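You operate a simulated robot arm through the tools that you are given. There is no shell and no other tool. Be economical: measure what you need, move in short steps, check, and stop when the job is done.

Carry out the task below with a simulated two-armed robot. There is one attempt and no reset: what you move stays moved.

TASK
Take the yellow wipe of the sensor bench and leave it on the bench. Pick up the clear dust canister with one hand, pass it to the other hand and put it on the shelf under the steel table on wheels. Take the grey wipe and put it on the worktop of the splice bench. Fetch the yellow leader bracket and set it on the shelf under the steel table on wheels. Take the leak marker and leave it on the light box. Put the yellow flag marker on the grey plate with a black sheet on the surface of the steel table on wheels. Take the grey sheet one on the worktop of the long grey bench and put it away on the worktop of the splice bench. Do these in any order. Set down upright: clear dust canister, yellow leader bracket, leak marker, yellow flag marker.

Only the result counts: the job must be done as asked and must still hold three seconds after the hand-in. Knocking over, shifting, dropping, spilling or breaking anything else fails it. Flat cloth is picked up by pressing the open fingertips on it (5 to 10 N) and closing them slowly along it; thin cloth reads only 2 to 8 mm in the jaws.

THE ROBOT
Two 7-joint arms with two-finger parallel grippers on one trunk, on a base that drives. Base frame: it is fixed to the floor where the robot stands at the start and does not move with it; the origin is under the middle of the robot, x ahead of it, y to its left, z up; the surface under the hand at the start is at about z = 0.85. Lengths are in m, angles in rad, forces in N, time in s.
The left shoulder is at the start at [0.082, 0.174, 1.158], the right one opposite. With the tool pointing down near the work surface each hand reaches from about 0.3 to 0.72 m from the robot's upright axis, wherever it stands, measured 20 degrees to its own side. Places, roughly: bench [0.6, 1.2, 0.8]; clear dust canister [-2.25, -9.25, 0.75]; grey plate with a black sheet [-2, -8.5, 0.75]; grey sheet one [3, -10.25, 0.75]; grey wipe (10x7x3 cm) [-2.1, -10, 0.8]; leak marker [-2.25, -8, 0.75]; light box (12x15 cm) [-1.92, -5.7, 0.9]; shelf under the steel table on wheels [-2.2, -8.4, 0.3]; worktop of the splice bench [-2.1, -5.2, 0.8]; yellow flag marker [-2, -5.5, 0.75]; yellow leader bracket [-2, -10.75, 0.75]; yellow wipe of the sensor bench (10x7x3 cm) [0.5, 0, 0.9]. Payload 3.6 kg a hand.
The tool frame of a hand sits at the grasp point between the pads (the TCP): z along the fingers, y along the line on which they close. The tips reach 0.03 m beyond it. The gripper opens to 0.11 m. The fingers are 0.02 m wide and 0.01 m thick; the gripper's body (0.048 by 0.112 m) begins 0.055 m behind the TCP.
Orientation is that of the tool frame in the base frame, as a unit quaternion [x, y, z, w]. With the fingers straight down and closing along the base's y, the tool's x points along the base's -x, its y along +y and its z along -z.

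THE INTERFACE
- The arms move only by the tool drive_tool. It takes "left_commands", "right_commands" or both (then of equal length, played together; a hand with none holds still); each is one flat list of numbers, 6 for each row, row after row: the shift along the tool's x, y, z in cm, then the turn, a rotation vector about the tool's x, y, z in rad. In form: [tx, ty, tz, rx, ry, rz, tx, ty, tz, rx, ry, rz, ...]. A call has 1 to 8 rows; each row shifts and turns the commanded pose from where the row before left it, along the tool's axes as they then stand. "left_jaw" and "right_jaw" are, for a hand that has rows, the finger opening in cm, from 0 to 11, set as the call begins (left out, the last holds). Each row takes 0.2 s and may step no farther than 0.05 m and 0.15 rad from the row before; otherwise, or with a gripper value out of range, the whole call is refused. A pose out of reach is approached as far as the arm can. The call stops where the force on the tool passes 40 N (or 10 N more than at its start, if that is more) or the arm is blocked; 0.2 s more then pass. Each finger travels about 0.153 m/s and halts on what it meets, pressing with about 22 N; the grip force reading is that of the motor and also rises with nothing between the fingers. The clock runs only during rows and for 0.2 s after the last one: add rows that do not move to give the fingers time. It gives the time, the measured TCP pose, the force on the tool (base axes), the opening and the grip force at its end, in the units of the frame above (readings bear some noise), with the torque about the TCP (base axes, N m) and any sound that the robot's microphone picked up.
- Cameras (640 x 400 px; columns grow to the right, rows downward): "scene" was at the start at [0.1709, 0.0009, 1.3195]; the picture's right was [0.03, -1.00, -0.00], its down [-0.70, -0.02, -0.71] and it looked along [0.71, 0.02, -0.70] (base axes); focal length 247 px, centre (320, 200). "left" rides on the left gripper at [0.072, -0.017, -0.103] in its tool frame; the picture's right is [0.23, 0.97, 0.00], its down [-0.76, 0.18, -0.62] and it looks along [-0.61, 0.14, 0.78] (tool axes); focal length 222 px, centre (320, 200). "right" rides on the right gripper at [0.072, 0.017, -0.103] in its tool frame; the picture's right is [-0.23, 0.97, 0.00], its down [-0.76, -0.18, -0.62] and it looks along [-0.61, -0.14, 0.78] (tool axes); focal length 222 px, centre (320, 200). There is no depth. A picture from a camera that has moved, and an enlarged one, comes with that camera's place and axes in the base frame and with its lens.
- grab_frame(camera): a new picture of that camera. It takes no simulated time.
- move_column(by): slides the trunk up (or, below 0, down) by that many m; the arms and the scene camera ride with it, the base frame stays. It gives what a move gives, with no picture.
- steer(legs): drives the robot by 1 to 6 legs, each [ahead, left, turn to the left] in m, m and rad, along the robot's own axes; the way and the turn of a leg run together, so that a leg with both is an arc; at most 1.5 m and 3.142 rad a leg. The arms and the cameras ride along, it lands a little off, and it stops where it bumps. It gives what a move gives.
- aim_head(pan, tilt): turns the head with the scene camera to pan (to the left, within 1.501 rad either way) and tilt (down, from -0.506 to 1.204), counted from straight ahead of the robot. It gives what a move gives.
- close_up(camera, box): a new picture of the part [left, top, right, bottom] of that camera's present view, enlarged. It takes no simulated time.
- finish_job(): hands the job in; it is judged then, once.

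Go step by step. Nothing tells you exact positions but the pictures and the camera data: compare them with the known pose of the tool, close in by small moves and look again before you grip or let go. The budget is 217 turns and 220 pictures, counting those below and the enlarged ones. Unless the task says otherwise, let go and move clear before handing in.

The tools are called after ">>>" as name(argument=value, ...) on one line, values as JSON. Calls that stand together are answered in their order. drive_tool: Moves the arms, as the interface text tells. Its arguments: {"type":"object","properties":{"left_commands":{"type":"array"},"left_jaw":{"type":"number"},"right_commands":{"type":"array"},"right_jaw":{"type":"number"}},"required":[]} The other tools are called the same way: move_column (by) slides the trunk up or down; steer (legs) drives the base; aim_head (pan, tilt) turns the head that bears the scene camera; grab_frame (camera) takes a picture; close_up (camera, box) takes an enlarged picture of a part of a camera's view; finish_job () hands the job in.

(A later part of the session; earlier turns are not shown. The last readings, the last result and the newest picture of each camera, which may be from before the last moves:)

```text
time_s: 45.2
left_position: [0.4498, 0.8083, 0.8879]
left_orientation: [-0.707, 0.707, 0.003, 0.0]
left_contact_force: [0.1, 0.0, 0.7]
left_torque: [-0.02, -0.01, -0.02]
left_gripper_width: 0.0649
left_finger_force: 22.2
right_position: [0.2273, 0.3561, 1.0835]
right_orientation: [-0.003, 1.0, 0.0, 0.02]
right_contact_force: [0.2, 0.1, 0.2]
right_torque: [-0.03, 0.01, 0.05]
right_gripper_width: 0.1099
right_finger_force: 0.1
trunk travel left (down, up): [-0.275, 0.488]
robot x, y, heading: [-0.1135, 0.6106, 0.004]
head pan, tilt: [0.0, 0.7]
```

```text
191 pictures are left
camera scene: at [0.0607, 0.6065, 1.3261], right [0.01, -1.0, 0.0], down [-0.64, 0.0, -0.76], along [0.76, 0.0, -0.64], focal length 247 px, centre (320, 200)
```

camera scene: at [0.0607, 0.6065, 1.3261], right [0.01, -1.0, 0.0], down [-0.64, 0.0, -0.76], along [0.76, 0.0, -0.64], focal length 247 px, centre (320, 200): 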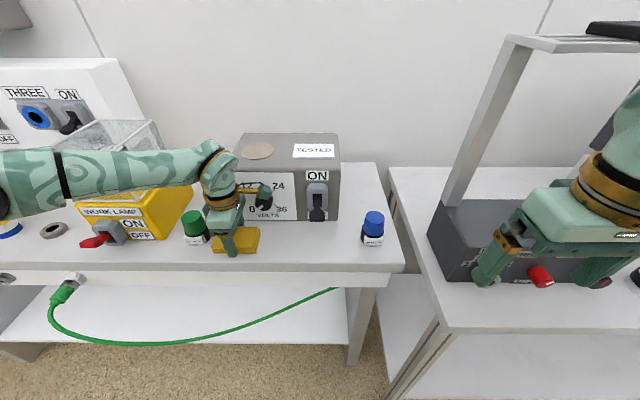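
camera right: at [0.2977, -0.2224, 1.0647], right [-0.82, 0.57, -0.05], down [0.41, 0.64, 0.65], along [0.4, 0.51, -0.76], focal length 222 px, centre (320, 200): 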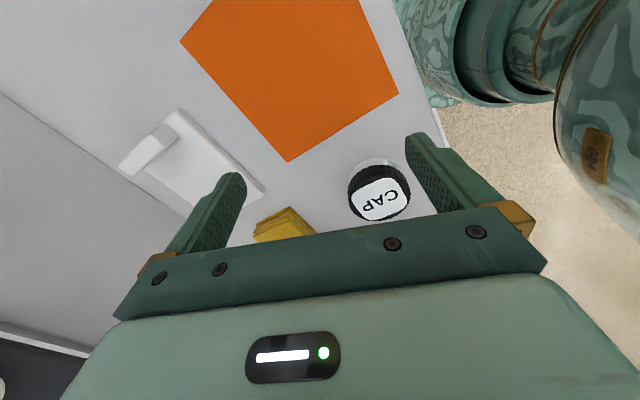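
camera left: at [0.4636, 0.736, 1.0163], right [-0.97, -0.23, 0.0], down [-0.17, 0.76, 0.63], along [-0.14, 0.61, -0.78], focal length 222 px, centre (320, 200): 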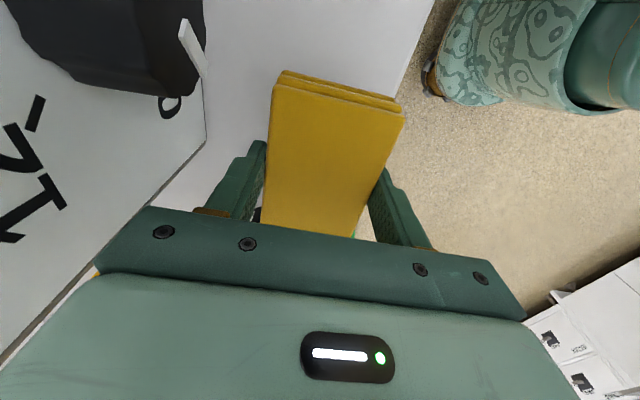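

No contact yet; continuing in small steps.

>>> drive_tool(left_commands=[0, 0, 0.6, 0, 0, 0, 0, 0, 0, 0, 0, 0])

>>> drive_tool(left_commands=[0, 0, 0.4, 0, 0, 0, 0, 0, 0, 0, 0, 0])

```text
time_s: 45.8
left_position: [0.45, 0.8093, 0.8826]
left_orientation: [0.708, -0.707, -0.003, 0.001]
left_contact_force: [-1.2, 0.4, -0.4]
left_torque: [0.01, 0.01, -0.06]
left_gripper_width: 0.065
left_finger_force: 21.8
right_position: [0.2269, 0.3566, 1.0835]
right_orientation: [-0.003, 1.0, 0.001, 0.021]
right_contact_force: [0.0, 0.3, 0.5]
right_torque: [-0.02, -0.02, 0.0]
right_gripper_width: 0.1097
right_finger_force: 0.1
trunk travel left (down, up): [-0.275, 0.488]
robot x, y, heading: [-0.1132, 0.6064, 0.004]
head pan, tilt: [0.0, 0.7]
```

```text
time_s: 46.4
left_position: [0.4507, 0.8082, 0.8806]
left_orientation: [-0.707, 0.707, 0.002, 0.001]
left_contact_force: [2.0, 0.6, 13.1]
left_torque: [0.32, 0.41, -0.05]
left_gripper_width: 0.0651
left_finger_force: 22.3
right_position: [0.2268, 0.3563, 1.0846]
right_orientation: [-0.004, 1.0, 0.0, 0.021]
right_contact_force: [0.4, 0.1, 0.1]
right_torque: [0.0, 0.0, -0.03]
right_gripper_width: 0.1102
right_finger_force: 0.1
trunk travel left (down, up): [-0.275, 0.488]
robot x, y, heading: [-0.1141, 0.6087, 0.007]
head pan, tilt: [0.0, 0.7]
```

Contact at 13 N: the wipe rests on the bench. Open to 8.5 cm and rise.

>>> drive_tool(left_commands=[0, 0, 0, 0, 0, 0, 0, 0, 0, 0, 0, 0, 0, 0, -2, 0, 0, 0, 0, 0, -4, 0, 0, 0, 0, 0, -4, 0, 0, 0, 0, 0, -4, 0, 0, 0, 0, 0, -4, 0, 0, 0, 0, 0, -4, 0, 0, 0], left_jaw=8.5)

>>> grab_frame(camera="scene")

```text
time_s: 48.2
left_position: [0.4506, 0.8083, 1.0981]
left_orientation: [0.707, -0.707, -0.003, 0.001]
left_contact_force: [0.1, -0.7, 0.2]
left_torque: [0.01, -0.01, 0.02]
left_gripper_width: 0.0849
left_finger_force: 0.1
right_position: [0.2269, 0.3552, 1.0846]
right_orientation: [-0.003, 1.0, 0.0, 0.022]
right_contact_force: [0.3, -0.8, 0.1]
right_torque: [0.02, -0.04, 0.01]
right_gripper_width: 0.11
right_finger_force: 0.1
trunk travel left (down, up): [-0.275, 0.488]
robot x, y, heading: [-0.112, 0.6063, 0.004]
head pan, tilt: [0.0, 0.7]
```

```text
190 pictures are left
camera scene: at [0.0598, 0.6061, 1.3262], right [0.0, -1.0, 0.0], down [-0.64, 0.0, -0.76], along [0.76, 0.0, -0.64], focal length 247 px, centre (320, 200)
```

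scene: 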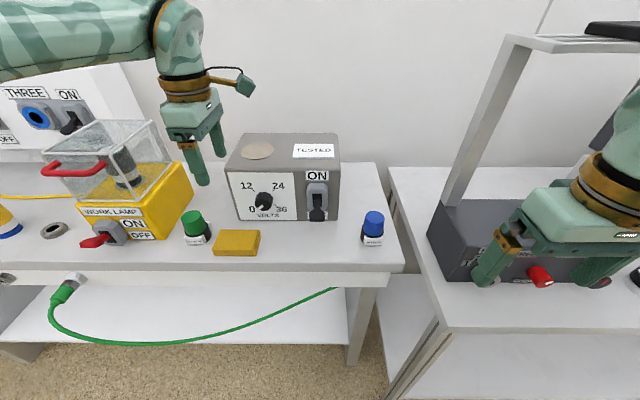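

The yellow wipe is done. Now I'll retract the left arm, back up and turn toward −y to look down the aisle.

>>> drive_tool(left_commands=[1, 4.5, 0, 0, 0, 0, 1, 4.5, 0, 0, 0, 0, 1, 4.5, 0, 0, 0, 0, 1, 4.5, 0, 0, 0, 0, 1, 4.5, 0, 0, 0, 0, 1, 4.0, 0, 0, 0, 0])

>>> steer(legs=[[-0.5, 0, 0], [0, 0, -1.571]])

>>> aim_head(pan=0.0, tilt=0.1)

>>> grab_frame(camera="scene")

```text
time_s: 49.6
left_position: [0.185, 0.748, 1.1016]
left_orientation: [0.708, -0.706, -0.003, 0.001]
left_contact_force: [-0.2, 0.1, 0.4]
left_torque: [0.02, -0.03, 0.03]
left_gripper_width: 0.085
left_finger_force: 0.0
right_position: [0.2277, 0.355, 1.0834]
right_orientation: [-0.005, 1.0, 0.0, 0.022]
right_contact_force: [0.1, -0.6, 0.3]
right_torque: [0.03, 0.04, 0.01]
right_gripper_width: 0.1103
right_finger_force: 0.0
trunk travel left (down, up): [-0.275, 0.488]
robot x, y, heading: [-0.1137, 0.6055, 0.005]
head pan, tilt: [0.0, 0.7]
```

```text
time_s: 56.4
left_position: [-0.4741, 0.305, 1.0999]
left_orientation: [0.003, 1.0, 0.002, 0.002]
left_contact_force: [0.3, -0.3, 0.5]
left_torque: [-0.01, 0.02, 0.07]
left_gripper_width: 0.0849
left_finger_force: 0.0
right_position: [-0.8668, 0.2665, 1.0839]
right_orientation: [0.707, 0.707, -0.015, 0.015]
right_contact_force: [0.0, 0.2, -0.2]
right_torque: [0.0, 0.0, -0.01]
right_gripper_width: 0.1101
right_finger_force: 0.1
trunk travel left (down, up): [-0.275, 0.488]
robot x, y, heading: [-0.6133, 0.6036, -1.575]
head pan, tilt: [0.0, 0.7]
```

```text
time_s: 57.4
left_position: [-0.4746, 0.3057, 1.1003]
left_orientation: [0.003, 1.0, 0.002, 0.001]
left_contact_force: [0.4, 0.1, 0.8]
left_torque: [0.01, 0.03, -0.02]
left_gripper_width: 0.0849
left_finger_force: 0.1
right_position: [-0.8658, 0.2664, 1.0828]
right_orientation: [0.707, 0.707, -0.015, 0.014]
right_contact_force: [0.2, 0.0, 0.0]
right_torque: [0.02, 0.0, -0.01]
right_gripper_width: 0.1101
right_finger_force: 0.1
trunk travel left (down, up): [-0.275, 0.488]
robot x, y, heading: [-0.6097, 0.6065, -1.572]
head pan, tilt: [0.0, 0.099]
```

```text
189 pictures are left
camera scene: at [-0.6138, 0.4215, 1.3808], right [-1.0, 0.0, 0.0], down [0.0, 0.1, -0.99], along [0.0, -0.99, -0.1], focal length 247 px, centre (320, 200)
```

scene: 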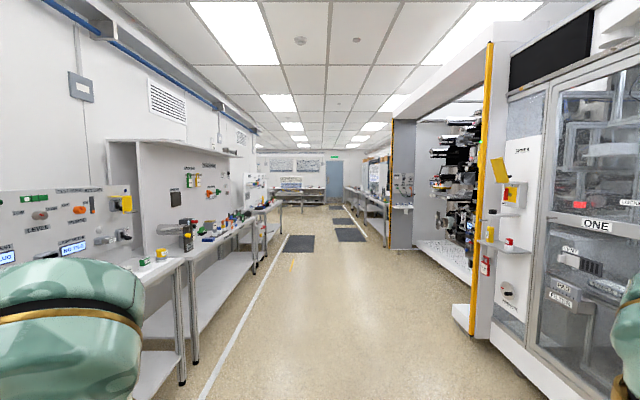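

The aisle is clear. I'll drive 5.8 m down it to the splice bench.

>>> steer(legs=[[1.45, 0, 0], [1.45, 0, 0], [1.45, 0, 0], [1.45, 0, 0]])

>>> aim_head(pan=-1.3, tilt=0.35)

>>> grab_frame(camera="scene")

>>> aim_head(pan=-0.3, tilt=0.25)

>>> grab_frame(camera="scene")

```text
time_s: 85.0
left_position: [-0.4658, -5.4955, 1.1004]
left_orientation: [-0.001, 1.0, 0.003, 0.002]
left_contact_force: [0.0, 0.6, -0.2]
left_torque: [0.03, -0.02, -0.02]
left_gripper_width: 0.0851
left_finger_force: 0.0
right_position: [-0.8571, -5.5385, 1.0826]
right_orientation: [0.703, 0.711, -0.015, 0.015]
right_contact_force: [-0.1, -0.4, -0.1]
right_torque: [-0.05, 0.0, -0.06]
right_gripper_width: 0.11
right_finger_force: 0.0
trunk travel left (down, up): [-0.275, 0.488]
robot x, y, heading: [-0.6101, -5.2004, -1.564]
head pan, tilt: [0.0, 0.099]
```

```text
time_s: 86.5
left_position: [-0.4652, -5.4945, 1.1003]
left_orientation: [-0.001, 1.0, 0.003, 0.001]
left_contact_force: [1.1, 0.5, -0.4]
left_torque: [0.01, 0.02, -0.01]
left_gripper_width: 0.085
left_finger_force: 0.0
right_position: [-0.8586, -5.537, 1.0844]
right_orientation: [0.703, 0.711, -0.016, 0.014]
right_contact_force: [-0.7, -1.0, 0.2]
right_torque: [0.02, 0.0, -0.01]
right_gripper_width: 0.1103
right_finger_force: 0.0
trunk travel left (down, up): [-0.275, 0.488]
robot x, y, heading: [-0.6088, -5.1919, -1.563]
head pan, tilt: [-1.3, 0.351]
```

```text
188 pictures are left
camera scene: at [-0.6967, -5.3131, 1.3575], right [-0.27, 0.96, 0.0], down [0.33, 0.09, -0.94], along [-0.9, -0.26, -0.34], focal length 247 px, centre (320, 200)
```

scene: 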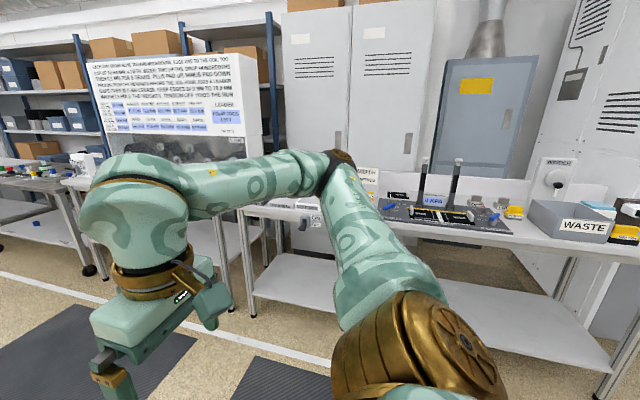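

```text
time_s: 87.8
left_position: [-0.4649, -5.496, 1.0992]
left_orientation: [-0.002, 1.0, 0.002, 0.001]
left_contact_force: [0.1, 0.1, 0.5]
left_torque: [0.02, 0.02, 0.01]
left_gripper_width: 0.0851
left_finger_force: 0.1
right_position: [-0.8575, -5.5372, 1.0836]
right_orientation: [0.703, 0.711, -0.016, 0.016]
right_contact_force: [0.7, -0.1, 0.7]
right_torque: [-0.02, 0.0, -0.01]
right_gripper_width: 0.11
right_finger_force: 0.0
trunk travel left (down, up): [-0.275, 0.488]
robot x, y, heading: [-0.6077, -5.195, -1.564]
head pan, tilt: [-0.3, 0.25]
```

```text
187 pictures are left
camera scene: at [-0.6342, -5.3769, 1.3669], right [-0.96, 0.29, 0.0], down [0.07, 0.24, -0.97], along [-0.28, -0.93, -0.25], focal length 247 px, centre (320, 200)
```

scene: 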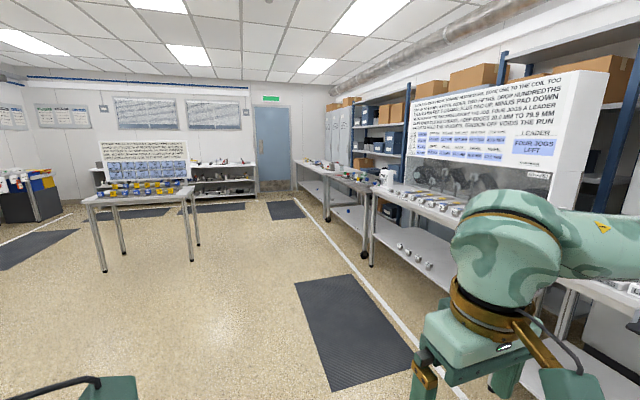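

The splice bench is to the right, the steel table further on. I'll turn to face −x, restore the left wrist and look at the splice bench.

>>> steer(legs=[[0, 0, -1.571], [0.35, 0.3, 0]])

>>> drive_tool(left_commands=[0, 0, 0, 0, 0, 0.15, 0, 0, 0, 0, 0, 0.15, 0, 0, 0, 0, 0, 0.15, 0, 0, 0, 0, 0, 0.15, 0, 0, 0, 0, 0, 0.15, 0, 0, 0, 0, 0, 0.15, 0, 0, 0, 0, 0, 0.15, 0, 0, 0, 0, 0, 0.15])

>>> drive_tool(left_commands=[0, 0, 0, 0, 0, 0.15, 0, 0, 0, 0, 0, 0.15, 0, 0, 0, 0, 0, 0.07])

>>> aim_head(pan=0, tilt=0.5)

>>> grab_frame(camera="scene")

```text
time_s: 94.4
left_position: [-1.2597, -5.6325, 1.1009]
left_orientation: [0.711, 0.703, 0.002, 0.004]
left_contact_force: [-1.0, -0.1, 0.2]
left_torque: [-0.01, -0.03, -0.03]
left_gripper_width: 0.0849
left_finger_force: 0.0
right_position: [-1.2982, -5.2406, 1.0849]
right_orientation: [1.0, -0.001, -0.021, 0.0]
right_contact_force: [-0.1, 0.0, -0.4]
right_torque: [0.04, -0.01, 0.0]
right_gripper_width: 0.1099
right_finger_force: 0.2
trunk travel left (down, up): [-0.275, 0.488]
robot x, y, heading: [-0.9581, -5.4917, 3.135]
head pan, tilt: [-0.3, 0.25]
```

```text
time_s: 96.2
left_position: [-1.2586, -5.6312, 1.0994]
left_orientation: [0.984, 0.179, 0.003, 0.002]
left_contact_force: [-0.5, 0.6, 0.1]
left_torque: [0.0, -0.02, 0.03]
left_gripper_width: 0.0851
left_finger_force: 0.1
right_position: [-1.2977, -5.2394, 1.0843]
right_orientation: [1.0, -0.002, -0.022, 0.0]
right_contact_force: [0.4, 0.4, 0.1]
right_torque: [-0.04, -0.01, -0.03]
right_gripper_width: 0.1101
right_finger_force: 0.0
trunk travel left (down, up): [-0.275, 0.488]
robot x, y, heading: [-0.9606, -5.4934, 3.14]
head pan, tilt: [-0.3, 0.25]
```

```text
time_s: 97.0
left_position: [-1.2597, -5.6307, 1.1009]
left_orientation: [1.0, -0.006, 0.003, 0.002]
left_contact_force: [0.7, -0.1, 0.0]
left_torque: [-0.02, 0.0, -0.01]
left_gripper_width: 0.0851
left_finger_force: 0.0
right_position: [-1.2962, -5.2389, 1.0842]
right_orientation: [1.0, -0.002, -0.021, 0.0]
right_contact_force: [0.7, 0.4, -0.9]
right_torque: [-0.04, 0.01, -0.02]
right_gripper_width: 0.1099
right_finger_force: 0.0
trunk travel left (down, up): [-0.275, 0.488]
robot x, y, heading: [-0.9591, -5.4936, 3.136]
head pan, tilt: [-0.3, 0.25]
```

```text
time_s: 97.8
left_position: [-1.2588, -5.632, 1.1006]
left_orientation: [1.0, -0.004, 0.002, 0.002]
left_contact_force: [-0.7, -0.4, 0.1]
left_torque: [0.02, -0.02, 0.02]
left_gripper_width: 0.0849
left_finger_force: 0.1
right_position: [-1.2965, -5.2398, 1.0842]
right_orientation: [1.0, -0.002, -0.022, -0.001]
right_contact_force: [-0.6, 0.0, -1.3]
right_torque: [-0.01, 0.04, -0.04]
right_gripper_width: 0.1101
right_finger_force: 0.1
trunk travel left (down, up): [-0.275, 0.488]
robot x, y, heading: [-0.9591, -5.4917, 3.134]
head pan, tilt: [0.0, 0.499]
```

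```text
186 pictures are left
camera scene: at [-1.1399, -5.4942, 1.3439], right [0.01, 1.0, 0.0], down [0.48, 0.0, -0.88], along [-0.88, 0.01, -0.48], focal length 247 px, centre (320, 200)
```

scene: 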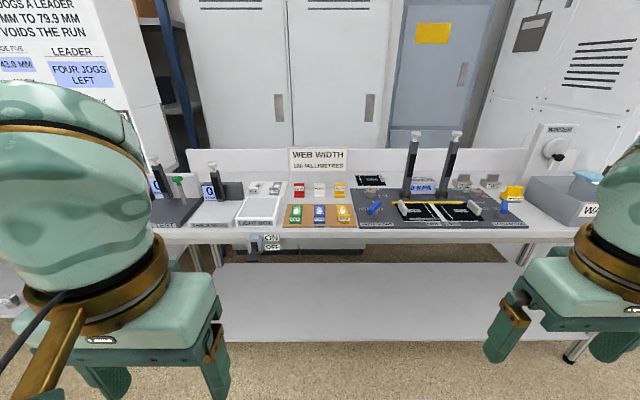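

>>> close_up(camera="scene", box=[140, 130, 380, 250])

>>> close_up(camera="scene", box=[350, 130, 590, 250])

```text
2.67 times, centred on (260, 190) of scene
camera zoom: at [-1.1399, -5.4942, 1.3439], right [0.01, 1.0, 0.0], down [0.48, 0.0, -0.88], along [-0.88, 0.01, -0.48], focal length 659 px, centre (480, 227)
```

zoom: 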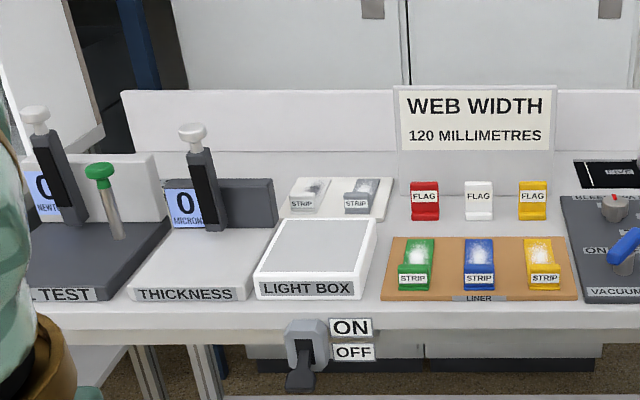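

```text
2.67 times, centred on (470, 190) of scene
camera zoom: at [-1.1399, -5.4942, 1.3439], right [0.01, 1.0, 0.0], down [0.48, 0.0, -0.88], along [-0.88, 0.01, -0.48], focal length 659 px, centre (-80, 227)
```

zoom: 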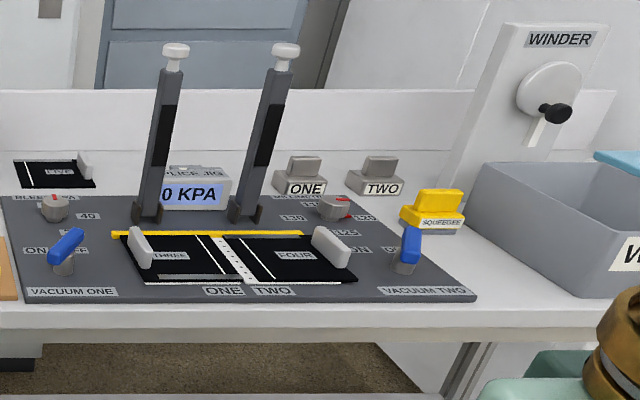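

The yellow FLAG is on the splice bench near (−2.08, −5.40), behind the coloured strips. I'll drive closer to take it with the right hand.

>>> steer(legs=[[0.57, 0.09, 0]])

>>> aim_head(pan=-0.1, tilt=0.8)

>>> grab_frame(camera="scene")

>>> grab_frame(camera="right")

```text
time_s: 101.1
left_position: [-1.835, -5.7186, 1.0989]
left_orientation: [1.0, -0.004, 0.004, 0.002]
left_contact_force: [-0.6, -0.4, 0.7]
left_torque: [-0.03, -0.04, -0.01]
left_gripper_width: 0.0848
left_finger_force: 0.1
right_position: [-1.8732, -5.3266, 1.0846]
right_orientation: [1.0, -0.001, -0.021, 0.001]
right_contact_force: [0.1, -0.5, 0.3]
right_torque: [-0.01, 0.0, 0.01]
right_gripper_width: 0.1099
right_finger_force: 0.0
trunk travel left (down, up): [-0.275, 0.488]
robot x, y, heading: [-1.5331, -5.5791, 3.14]
head pan, tilt: [0.0, 0.499]
```

```text
time_s: 101.9
left_position: [-1.8345, -5.7186, 1.0994]
left_orientation: [1.0, -0.004, 0.003, 0.003]
left_contact_force: [-0.2, 0.1, 0.2]
left_torque: [0.03, 0.03, 0.01]
left_gripper_width: 0.0852
left_finger_force: 0.1
right_position: [-1.8724, -5.3264, 1.0839]
right_orientation: [1.0, -0.001, -0.022, 0.0]
right_contact_force: [-0.4, -0.7, 0.8]
right_torque: [-0.01, 0.01, 0.01]
right_gripper_width: 0.11
right_finger_force: 0.1
trunk travel left (down, up): [-0.275, 0.488]
robot x, y, heading: [-1.5357, -5.5822, 3.136]
head pan, tilt: [-0.099, 0.799]
```

```text
183 pictures are left
camera scene: at [-1.7042, -5.5737, 1.3179], right [0.1, 0.99, 0.0], down [0.71, -0.07, -0.7], along [-0.69, 0.07, -0.72], focal length 247 px, centre (320, 200)
```

scene: 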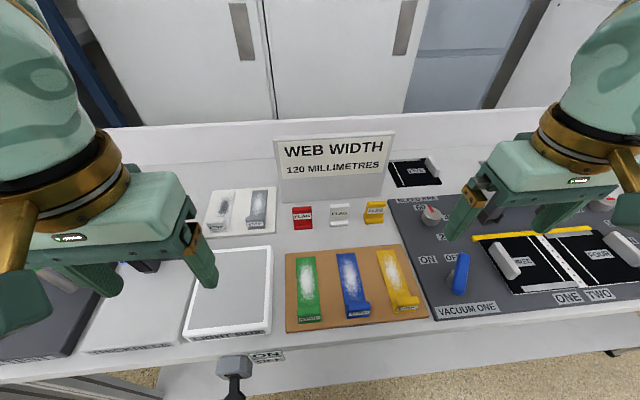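

```text
182 pictures are left
camera right: at [-1.7949, -5.3427, 1.184], right [-0.23, -0.97, 0.01], down [-0.73, 0.18, 0.66], along [-0.64, 0.14, -0.76], focal length 222 px, centre (320, 200)
```

right: 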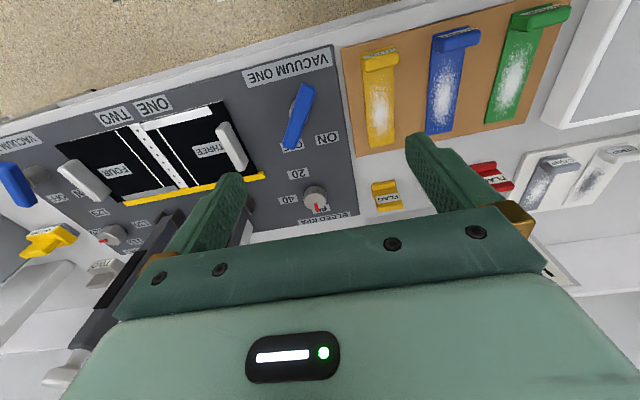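

>>> close_up(camera="scene", box=[280, 180, 420, 260])

>>> close_up(camera="right", box=[330, 140, 470, 230])

```text
4.57 times, centred on (350, 220) of scene
camera zoom: at [-1.7042, -5.5737, 1.3179], right [0.1, 0.99, 0.0], down [0.71, -0.07, -0.7], along [-0.69, 0.07, -0.72], focal length 1130 px, centre (183, 109)
```

zoom: 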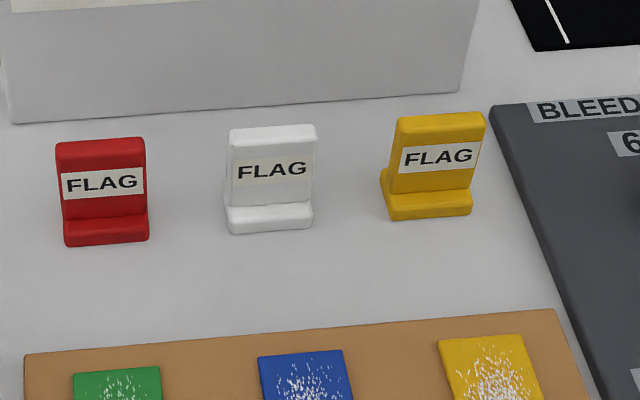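

```text
4.44 times, centred on (400, 185) of right
camera zoom: at [-1.7949, -5.3427, 1.184], right [-0.23, -0.97, 0.01], down [-0.73, 0.18, 0.66], along [-0.64, 0.14, -0.76], focal length 987 px, centre (-36, 267)
```

zoom: 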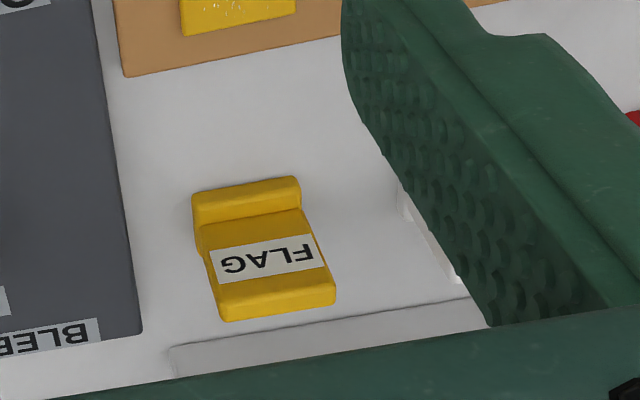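

The yellow flag is an upright L, about 4.3 cm wide, at (−2.072, −5.405), top z 0.905. I'll bring the right hand above it with the jaws at 7 cm and fix the small wrist tilt.

>>> drive_tool(right_commands=[0, 0, 0, 0, 0.044, 0, -3.33, 1.32, 1.3, 0, 0, 0, -3.33, 1.32, 1.3, 0, 0, 0, -3.33, 1.32, 1.3, 0, 0, 0, -3.33, 1.32, 1.3, 0, 0, 0, -3.33, 1.32, 1.3, 0, 0, 0, -3.33, 1.32, 1.3, 0, 0, 0, 0, 0, 0, 0, 0, 0], right_jaw=7)

>>> grab_frame(camera="right")

>>> grab_frame(camera="scene")

```text
time_s: 103.7
left_position: [-1.8321, -5.7187, 1.0998]
left_orientation: [1.0, -0.004, 0.002, 0.002]
left_contact_force: [0.1, -0.5, -0.4]
left_torque: [-0.03, 0.01, -0.03]
left_gripper_width: 0.085
left_finger_force: 0.0
right_position: [-2.0722, -5.4066, 1.0048]
right_orientation: [1.0, -0.001, 0.0, 0.0]
right_contact_force: [-0.2, 0.3, 0.0]
right_torque: [0.03, -0.01, -0.03]
right_gripper_width: 0.0701
right_finger_force: 0.2
trunk travel left (down, up): [-0.275, 0.488]
robot x, y, heading: [-1.5313, -5.5795, 3.135]
head pan, tilt: [-0.099, 0.799]
```

```text
179 pictures are left
camera right: at [-1.9996, -5.4215, 1.1089], right [-0.23, -0.97, 0.0], down [-0.76, 0.18, 0.62], along [-0.61, 0.14, -0.78], focal length 222 px, centre (320, 200)
```

right: 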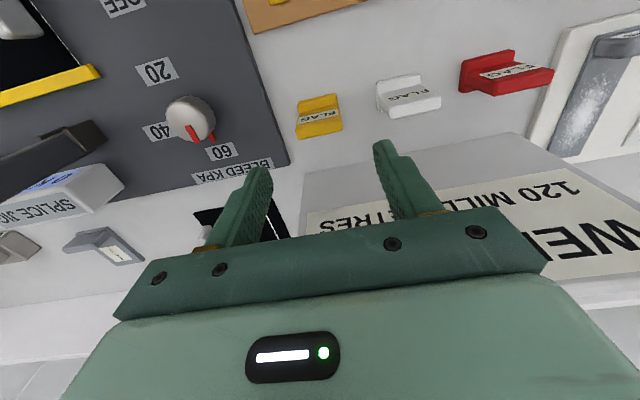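

```text
178 pictures are left
camera scene: at [-1.7037, -5.5733, 1.318], right [0.1, 0.99, 0.0], down [0.71, -0.07, -0.7], along [-0.69, 0.07, -0.72], focal length 247 px, centre (320, 200)
```

scene: 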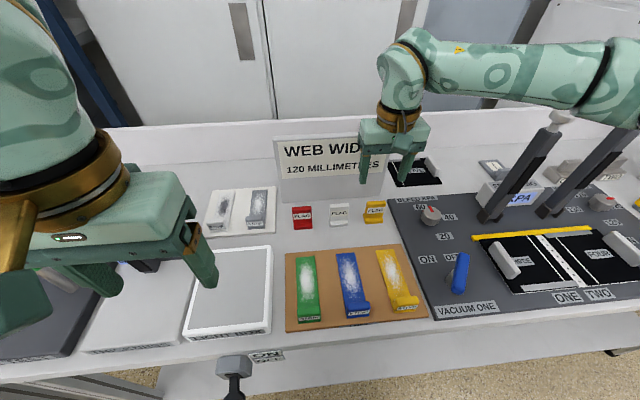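

The hand is centred on the flag. I'll narrow to 6 cm because the vacuum plate is close, and descend.

>>> drive_tool(right_commands=[0, 0, 4, 0, 0, 0, 0, 0, 4, 0, 0, 0, 0, 0, 3.2, 0, 0, 0, 0, 0, 0, 0, 0, 0], right_jaw=6)

>>> grab_frame(camera="right")

```text
time_s: 104.7
left_position: [-1.8344, -5.7192, 1.1003]
left_orientation: [1.0, -0.004, 0.002, 0.001]
left_contact_force: [0.3, 0.7, 0.7]
left_torque: [0.0, -0.01, 0.01]
left_gripper_width: 0.0852
left_finger_force: 0.1
right_position: [-2.0723, -5.4064, 0.8922]
right_orientation: [1.0, -0.001, 0.001, 0.0]
right_contact_force: [-0.7, -1.0, 0.7]
right_torque: [-0.01, 0.02, -0.02]
right_gripper_width: 0.06
right_finger_force: 0.1
trunk travel left (down, up): [-0.275, 0.488]
robot x, y, heading: [-1.5385, -5.5804, 3.143]
head pan, tilt: [-0.099, 0.799]
```

```text
177 pictures are left
camera right: at [-1.999, -5.4219, 0.9966], right [-0.23, -0.97, 0.0], down [-0.76, 0.18, 0.62], along [-0.61, 0.14, -0.78], focal length 222 px, centre (320, 200)
```

right: 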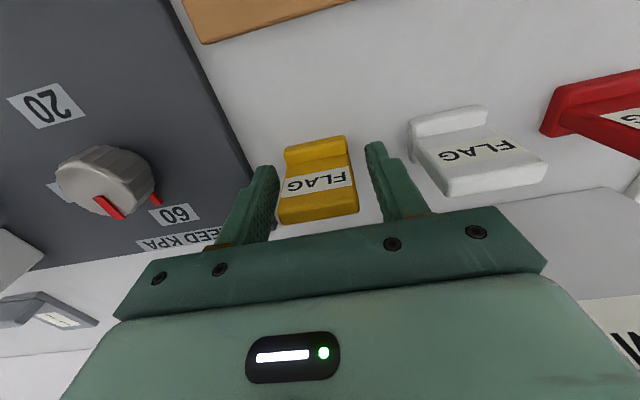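

The flag sits between the pads; close and lift.

>>> drive_tool(right_commands=[0, 0, 0, 0, 0, 0, 0, 0, 0, 0, 0, 0, 0, 0, 0, 0, 0, 0], right_jaw=2)

>>> drive_tool(right_commands=[0, 0, -2, 0, 0, 0, 0, 0, -4, 0, 0, 0, 0, 0, -4, 0, 0, 0, 0, 0, -4, 0, 0, 0, 0, 0, -4, 0, 0, 0])

>>> grab_frame(camera="right")

```text
time_s: 105.5
left_position: [-1.8338, -5.7186, 1.0999]
left_orientation: [1.0, -0.004, 0.004, 0.002]
left_contact_force: [-0.2, -0.4, 0.2]
left_torque: [0.01, 0.0, 0.03]
left_gripper_width: 0.0852
left_finger_force: 0.0
right_position: [-2.0721, -5.4053, 0.8931]
right_orientation: [1.0, -0.001, 0.001, 0.0]
right_contact_force: [0.9, 0.4, 0.3]
right_torque: [0.03, 0.0, 0.01]
right_gripper_width: 0.0433
right_finger_force: 21.8
trunk travel left (down, up): [-0.275, 0.488]
robot x, y, heading: [-1.534, -5.5824, 3.135]
head pan, tilt: [-0.099, 0.799]
```

```text
time_s: 106.7
left_position: [-1.8333, -5.7199, 1.1002]
left_orientation: [1.0, -0.004, 0.001, 0.002]
left_contact_force: [-0.7, 0.4, 0.4]
left_torque: [0.01, 0.01, -0.03]
left_gripper_width: 0.0852
left_finger_force: 0.0
right_position: [-2.0714, -5.4059, 1.0732]
right_orientation: [1.0, -0.001, 0.001, 0.001]
right_contact_force: [-0.7, 0.2, -0.9]
right_torque: [-0.01, 0.01, -0.01]
right_gripper_width: 0.0431
right_finger_force: 22.3
trunk travel left (down, up): [-0.275, 0.488]
robot x, y, heading: [-1.5344, -5.5842, 3.136]
head pan, tilt: [-0.099, 0.799]
```

```text
176 pictures are left
camera right: at [-1.9992, -5.4222, 1.1772], right [-0.23, -0.97, 0.0], down [-0.76, 0.18, 0.62], along [-0.61, 0.14, -0.78], focal length 222 px, centre (320, 200)
```

right: 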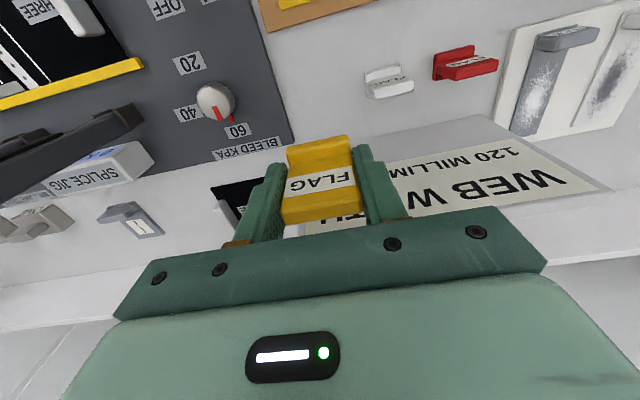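

Flag held (4.3 cm). I'll retract, back off and strafe to the steel table.

>>> drive_tool(right_commands=[4, -1.2, 0, 0, 0, 0, 4, -1.2, 0, 0, 0, 0, 4, -1.2, 0, 0, 0, 0, 4, -1.2, 0, 0, 0, 0, 4, -1.2, 0, 0, 0, 0])

>>> steer(legs=[[-0.55, 0, 0], [0, 1.45, 0], [0, 1.4, 0]])

>>> aim_head(pan=0, tilt=0.5)

>>> grab_frame(camera="scene")

```text
time_s: 107.9
left_position: [-1.834, -5.7185, 1.1008]
left_orientation: [1.0, -0.004, 0.001, 0.002]
left_contact_force: [-1.1, 0.2, 0.0]
left_torque: [0.0, 0.03, 0.02]
left_gripper_width: 0.0851
left_finger_force: 0.0
right_position: [-1.8725, -5.3427, 1.0743]
right_orientation: [1.0, -0.001, 0.001, 0.001]
right_contact_force: [-0.4, -0.4, -0.5]
right_torque: [-0.03, 0.02, 0.01]
right_gripper_width: 0.0433
right_finger_force: 21.8
trunk travel left (down, up): [-0.275, 0.488]
robot x, y, heading: [-1.5378, -5.5798, 3.14]
head pan, tilt: [-0.099, 0.799]
```

```text
time_s: 124.5
left_position: [-1.3282, -8.5813, 1.0997]
left_orientation: [1.0, -0.004, 0.003, 0.002]
left_contact_force: [0.7, -1.0, -0.7]
left_torque: [0.0, 0.04, 0.04]
left_gripper_width: 0.0852
left_finger_force: 0.0
right_position: [-1.3674, -8.2061, 1.0734]
right_orientation: [1.0, 0.0, 0.001, -0.001]
right_contact_force: [-0.3, -0.3, -0.5]
right_torque: [0.0, -0.01, 0.02]
right_gripper_width: 0.0436
right_finger_force: 22.2
trunk travel left (down, up): [-0.275, 0.488]
robot x, y, heading: [-1.0249, -8.4414, 3.135]
head pan, tilt: [-0.099, 0.799]
```

```text
time_s: 125.3
left_position: [-1.3281, -8.5815, 1.1006]
left_orientation: [1.0, -0.003, 0.002, 0.002]
left_contact_force: [-0.4, 0.1, 0.0]
left_torque: [0.0, 0.01, 0.0]
left_gripper_width: 0.0852
left_finger_force: 0.1
right_position: [-1.3669, -8.205, 1.0739]
right_orientation: [1.0, 0.0, 0.001, 0.0]
right_contact_force: [-0.2, -0.8, -0.6]
right_torque: [-0.04, 0.03, 0.01]
right_gripper_width: 0.0435
right_finger_force: 22.3
trunk travel left (down, up): [-0.275, 0.488]
robot x, y, heading: [-1.0262, -8.4413, 3.137]
head pan, tilt: [0.0, 0.499]
```

```text
175 pictures are left
camera scene: at [-1.2091, -8.4428, 1.3437], right [0.0, 1.0, 0.0], down [0.48, 0.0, -0.88], along [-0.88, 0.0, -0.48], focal length 247 px, centre (320, 200)
```

scene: 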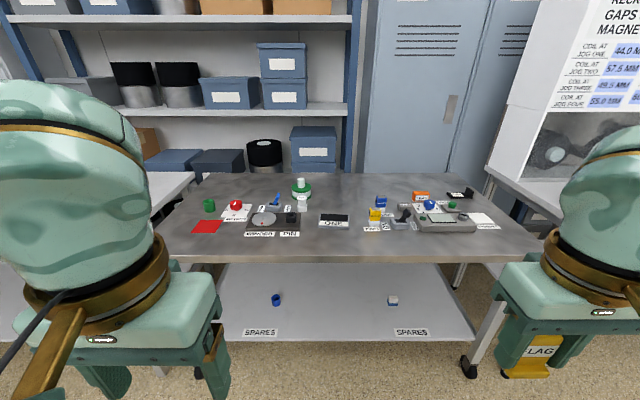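

>>> close_up(camera="scene", box=[180, 165, 360, 265])

>>> close_up(camera="scene", box=[340, 165, 520, 265])

>>> close_up(camera="scene", box=[200, 250, 500, 390])

```text
3.56 times, centred on (270, 215) of scene
camera zoom: at [-1.2091, -8.4428, 1.3437], right [0.0, 1.0, 0.0], down [0.48, 0.0, -0.88], along [-0.88, 0.0, -0.48], focal length 879 px, centre (498, 147)
```

zoom: 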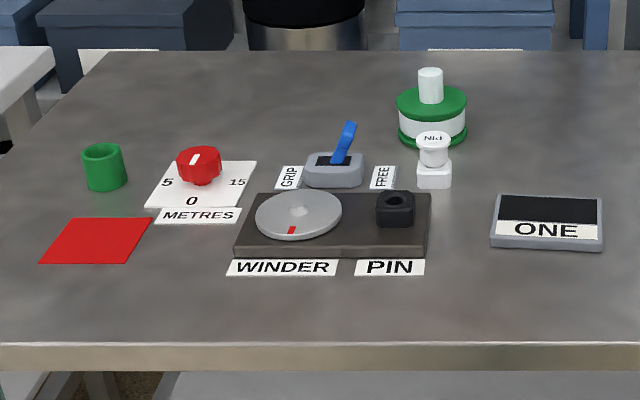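

```text
3.56 times, centred on (430, 215) of scene
camera zoom: at [-1.2091, -8.4428, 1.3437], right [0.0, 1.0, 0.0], down [0.48, 0.0, -0.88], along [-0.88, 0.0, -0.48], focal length 879 px, centre (-71, 147)
```

zoom: 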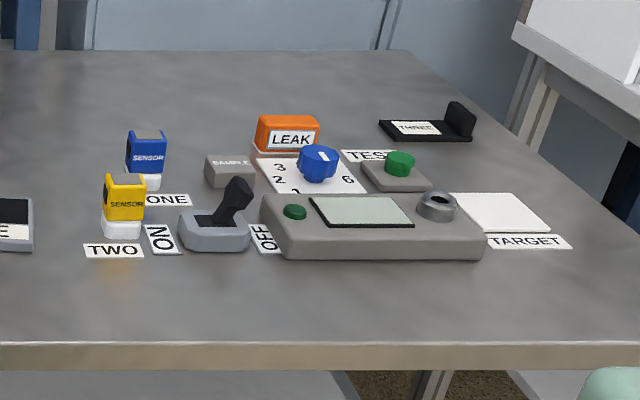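

```text
2.13 times, centred on (350, 320) of scene
camera zoom: at [-1.2091, -8.4428, 1.3437], right [0.0, 1.0, 0.0], down [0.48, 0.0, -0.88], along [-0.88, 0.0, -0.48], focal length 527 px, centre (256, -56)
```

zoom: 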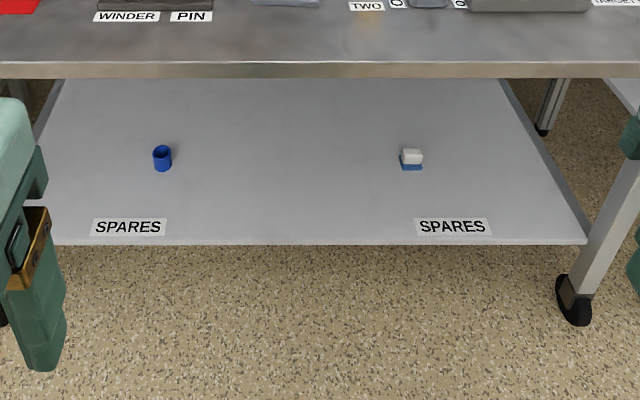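

The grey plate "ONE" with the black sheet is at about (−1.945, −8.395); the orange LEAK marker is at (−2.10, −8.03). I'll drive in to place the flag with the right hand.

>>> steer(legs=[[0.4, 0.12, 0]])

>>> aim_head(pan=-0.1, tilt=0.8)

>>> grab_frame(camera="scene")

```text
time_s: 127.8
left_position: [-1.7284, -8.6981, 1.1001]
left_orientation: [1.0, -0.005, 0.002, 0.001]
left_contact_force: [-0.5, 0.1, 0.5]
left_torque: [0.0, -0.05, -0.01]
left_gripper_width: 0.085
left_finger_force: 0.1
right_position: [-1.7669, -8.3237, 1.0722]
right_orientation: [1.0, -0.002, 0.001, 0.0]
right_contact_force: [-0.4, 0.7, -0.3]
right_torque: [0.03, -0.01, 0.01]
right_gripper_width: 0.0433
right_finger_force: 21.9
trunk travel left (down, up): [-0.275, 0.488]
robot x, y, heading: [-1.4268, -8.5591, 3.131]
head pan, tilt: [0.0, 0.499]
```

```text
time_s: 128.7
left_position: [-1.7281, -8.6972, 1.0999]
left_orientation: [1.0, -0.005, 0.003, 0.002]
left_contact_force: [0.6, 0.0, 0.7]
left_torque: [0.0, -0.04, 0.02]
left_gripper_width: 0.0852
left_finger_force: 0.1
right_position: [-1.7656, -8.3227, 1.0739]
right_orientation: [1.0, -0.001, 0.001, 0.0]
right_contact_force: [0.4, 0.4, -0.2]
right_torque: [0.01, -0.02, 0.01]
right_gripper_width: 0.0432
right_finger_force: 22.0
trunk travel left (down, up): [-0.275, 0.488]
robot x, y, heading: [-1.4248, -8.5576, 3.134]
head pan, tilt: [-0.099, 0.799]
```

```text
171 pictures are left
camera scene: at [-1.5977, -8.5523, 1.3179], right [0.11, 0.99, 0.0], down [0.71, -0.08, -0.7], along [-0.69, 0.07, -0.72], focal length 247 px, centre (320, 200)
```

scene: 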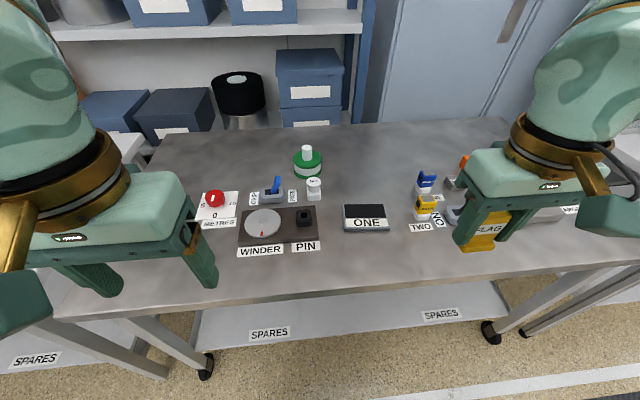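

>>> close_up(camera="scene", box=[310, 180, 450, 260])

```text
4.57 times, centred on (380, 220) of scene
camera zoom: at [-1.5977, -8.5523, 1.3179], right [0.11, 0.99, 0.0], down [0.71, -0.08, -0.7], along [-0.69, 0.07, -0.72], focal length 1130 px, centre (46, 109)
```

zoom: 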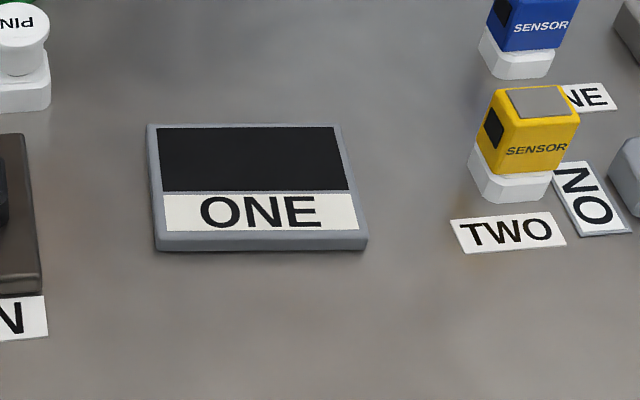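

Plate centre: (−1.973, −8.404), top about 0.86. Moving the flag over it and partway down.

>>> drive_tool(right_commands=[-4.14, 1.62, 0, 0, 0, 0, -4.14, 1.62, 0, 0, 0, 0, -4.14, 1.62, 0, 0, 0, 0, -4.14, 1.62, 0, 0, 0, 0, -4.14, 1.62, 0, 0, 0, 0, 0, 0, 4, 0, 0, 0, 0, 0, 4, 0, 0, 0, 0, 0, 4, 0, 0, 0])

>>> grab_frame(camera="right")

>>> close_up(camera="scene", box=[310, 140, 450, 260])

```text
time_s: 130.4
left_position: [-1.7284, -8.6967, 1.1005]
left_orientation: [1.0, -0.006, 0.002, 0.001]
left_contact_force: [0.0, -0.7, -0.4]
left_torque: [-0.03, -0.02, -0.01]
left_gripper_width: 0.085
left_finger_force: 0.1
right_position: [-1.9734, -8.4016, 0.9531]
right_orientation: [1.0, -0.001, 0.0, 0.0]
right_contact_force: [-0.7, 0.1, -0.3]
right_torque: [0.04, -0.03, 0.01]
right_gripper_width: 0.0432
right_finger_force: 21.7
trunk travel left (down, up): [-0.275, 0.488]
robot x, y, heading: [-1.4263, -8.5605, 3.134]
head pan, tilt: [-0.099, 0.799]
```

```text
169 pictures are left
camera right: at [-1.9005, -8.4186, 1.0573], right [-0.23, -0.97, 0.0], down [-0.76, 0.18, 0.62], along [-0.61, 0.14, -0.78], focal length 222 px, centre (320, 200)
```

right: 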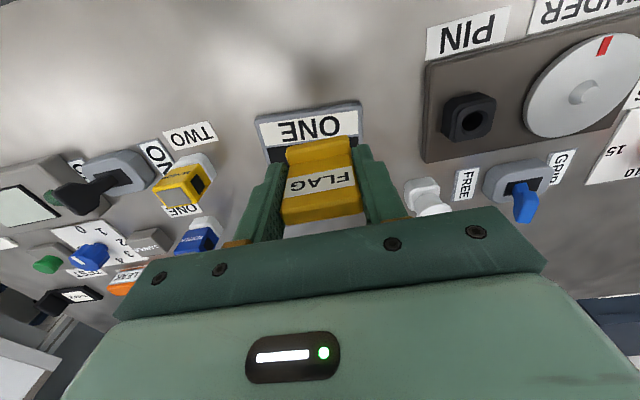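

```text
3.33 times, centred on (380, 200) of scene
camera zoom: at [-1.5983, -8.5519, 1.3177], right [0.11, 0.99, 0.0], down [0.71, -0.08, -0.7], along [-0.69, 0.07, -0.72], focal length 824 px, centre (120, 200)
```

zoom: 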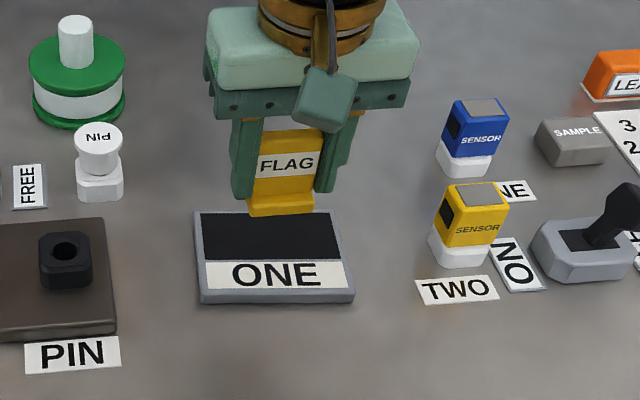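

Aligned over the plate. Lowering the last centimetres in small steps.

>>> drive_tool(right_commands=[-0.5, 0, 2, 0, 0, 0, 0, 0, 1.8, 0, 0, 0, 0, 0, 0, 0, 0, 0])

>>> drive_tool(right_commands=[0, 0, 0.6, 0, 0, 0, 0, 0, 0, 0, 0, 0])

>>> grab_frame(camera="right")

```text
time_s: 131.2
left_position: [-1.7299, -8.6973, 1.1007]
left_orientation: [1.0, -0.005, 0.003, 0.002]
left_contact_force: [0.3, 0.3, -0.5]
left_torque: [0.01, 0.0, 0.01]
left_gripper_width: 0.0847
left_finger_force: 0.1
right_position: [-1.9779, -8.4023, 0.9143]
right_orientation: [1.0, -0.002, -0.001, -0.001]
right_contact_force: [0.0, -0.4, -0.6]
right_torque: [0.01, 0.01, -0.02]
right_gripper_width: 0.0435
right_finger_force: 22.3
trunk travel left (down, up): [-0.275, 0.488]
robot x, y, heading: [-1.4299, -8.5601, 3.135]
head pan, tilt: [-0.099, 0.799]
```

```text
time_s: 131.8
left_position: [-1.729, -8.6966, 1.0995]
left_orientation: [1.0, -0.005, 0.003, 0.001]
left_contact_force: [-0.1, 0.1, -0.1]
left_torque: [0.02, 0.01, 0.01]
left_gripper_width: 0.0848
left_finger_force: 0.0
right_position: [-1.9768, -8.4031, 0.9089]
right_orientation: [1.0, -0.002, 0.001, 0.0]
right_contact_force: [0.4, 0.3, -0.3]
right_torque: [-0.01, 0.0, -0.02]
right_gripper_width: 0.0432
right_finger_force: 22.0
trunk travel left (down, up): [-0.275, 0.488]
robot x, y, heading: [-1.4319, -8.561, 3.13]
head pan, tilt: [-0.099, 0.799]
```

```text
167 pictures are left
camera right: at [-1.9045, -8.4193, 1.0126], right [-0.23, -0.97, 0.0], down [-0.76, 0.18, 0.62], along [-0.61, 0.14, -0.78], focal length 222 px, centre (320, 200)
```

right: 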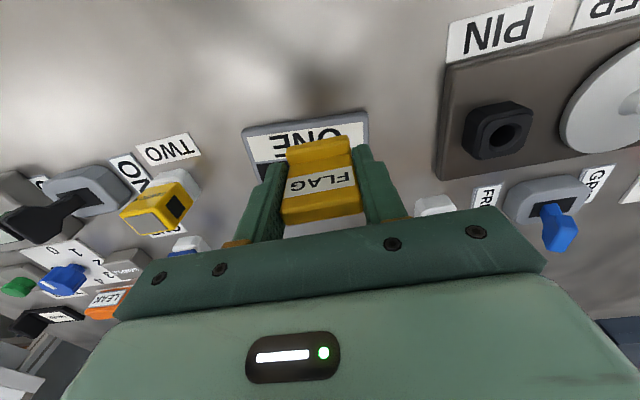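

>>> drive_tool(right_commands=[0, 0, 0.5, 0, 0, 0, 0, 0, 0, 0, 0, 0])

>>> drive_tool(right_commands=[0, 0, 0.5, 0, 0, 0, 0, 0, 0, 0, 0, 0])

```text
time_s: 132.4
left_position: [-1.7279, -8.698, 1.099]
left_orientation: [1.0, -0.005, 0.002, 0.001]
left_contact_force: [0.0, 0.5, -0.1]
left_torque: [0.01, 0.02, -0.01]
left_gripper_width: 0.0851
left_finger_force: 0.0
right_position: [-1.9774, -8.4027, 0.9029]
right_orientation: [1.0, -0.002, 0.001, 0.0]
right_contact_force: [0.1, -0.2, 0.1]
right_torque: [-0.03, 0.02, 0.02]
right_gripper_width: 0.0433
right_finger_force: 21.7
trunk travel left (down, up): [-0.275, 0.488]
robot x, y, heading: [-1.4275, -8.5589, 3.133]
head pan, tilt: [-0.099, 0.799]
```

```text
time_s: 133.1
left_position: [-1.7276, -8.6966, 1.0995]
left_orientation: [1.0, -0.005, 0.002, 0.002]
left_contact_force: [-0.1, -0.1, -0.5]
left_torque: [-0.02, 0.02, 0.05]
left_gripper_width: 0.0851
left_finger_force: 0.1
right_position: [-1.9781, -8.4031, 0.8984]
right_orientation: [1.0, -0.002, 0.001, 0.0]
right_contact_force: [0.9, -0.1, -0.7]
right_torque: [0.0, -0.01, 0.01]
right_gripper_width: 0.0432
right_finger_force: 21.8
trunk travel left (down, up): [-0.275, 0.488]
robot x, y, heading: [-1.428, -8.56, 3.132]
head pan, tilt: [-0.099, 0.799]
```

No contact yet; continuing down by 4 mm steps.

>>> drive_tool(right_commands=[0, 0, 0.4, 0, 0, 0, 0, 0, 0, 0, 0, 0])

>>> close_up(camera="scene", box=[310, 160, 450, 250])

```text
time_s: 133.7
left_position: [-1.7291, -8.697, 1.0999]
left_orientation: [1.0, -0.005, 0.003, 0.002]
left_contact_force: [-0.2, -0.2, -0.5]
left_torque: [0.0, 0.01, -0.02]
left_gripper_width: 0.0854
left_finger_force: 0.1
right_position: [-1.9771, -8.402, 0.8951]
right_orientation: [1.0, -0.002, 0.001, -0.001]
right_contact_force: [0.2, 0.2, 1.0]
right_torque: [0.02, -0.02, 0.02]
right_gripper_width: 0.0429
right_finger_force: 21.8
trunk travel left (down, up): [-0.275, 0.488]
robot x, y, heading: [-1.4277, -8.5631, 3.132]
head pan, tilt: [-0.099, 0.799]
```

```text
4.44 times, centred on (380, 205) of scene
camera zoom: at [-1.5978, -8.5523, 1.3178], right [0.11, 0.99, 0.0], down [0.71, -0.08, -0.7], along [-0.69, 0.07, -0.72], focal length 1099 px, centre (53, 178)
```

zoom: 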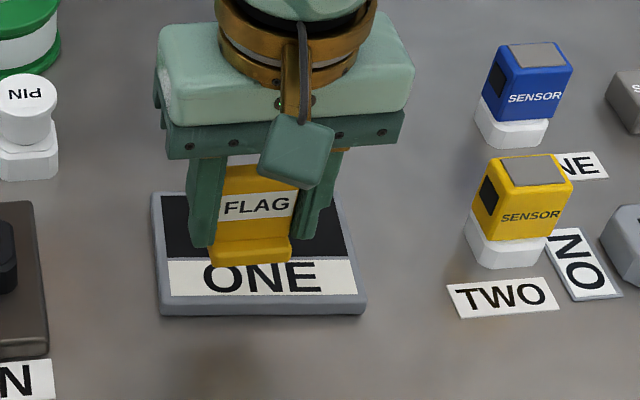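

>>> drive_tool(right_commands=[0, 0, 0.4, 0, 0, 0, 0, 0, 0, 0, 0, 0])

>>> drive_tool(right_commands=[0, 0, 0.4, 0, 0, 0, 0, 0, 0, 0, 0, 0])

```text
time_s: 134.2
left_position: [-1.7277, -8.6964, 1.1011]
left_orientation: [1.0, -0.005, 0.003, 0.003]
left_contact_force: [-0.4, -0.4, -1.2]
left_torque: [0.01, 0.02, -0.02]
left_gripper_width: 0.0851
left_finger_force: 0.0
right_position: [-1.9781, -8.4023, 0.8918]
right_orientation: [1.0, -0.002, 0.002, 0.0]
right_contact_force: [-0.7, -0.1, -0.3]
right_torque: [0.0, 0.01, 0.04]
right_gripper_width: 0.0433
right_finger_force: 21.5
trunk travel left (down, up): [-0.275, 0.488]
robot x, y, heading: [-1.4272, -8.56, 3.137]
head pan, tilt: [-0.099, 0.799]
```

```text
time_s: 134.8
left_position: [-1.7276, -8.6966, 1.1008]
left_orientation: [1.0, -0.005, 0.003, 0.002]
left_contact_force: [0.2, -0.9, 0.1]
left_torque: [0.02, -0.02, 0.04]
left_gripper_width: 0.0852
left_finger_force: 0.1
right_position: [-1.9786, -8.4036, 0.8865]
right_orientation: [1.0, -0.002, 0.001, 0.0]
right_contact_force: [-0.2, -1.1, -0.4]
right_torque: [0.01, 0.04, 0.01]
right_gripper_width: 0.0432
right_finger_force: 21.9
trunk travel left (down, up): [-0.275, 0.488]
robot x, y, heading: [-1.4249, -8.5619, 3.135]
head pan, tilt: [-0.099, 0.799]
```

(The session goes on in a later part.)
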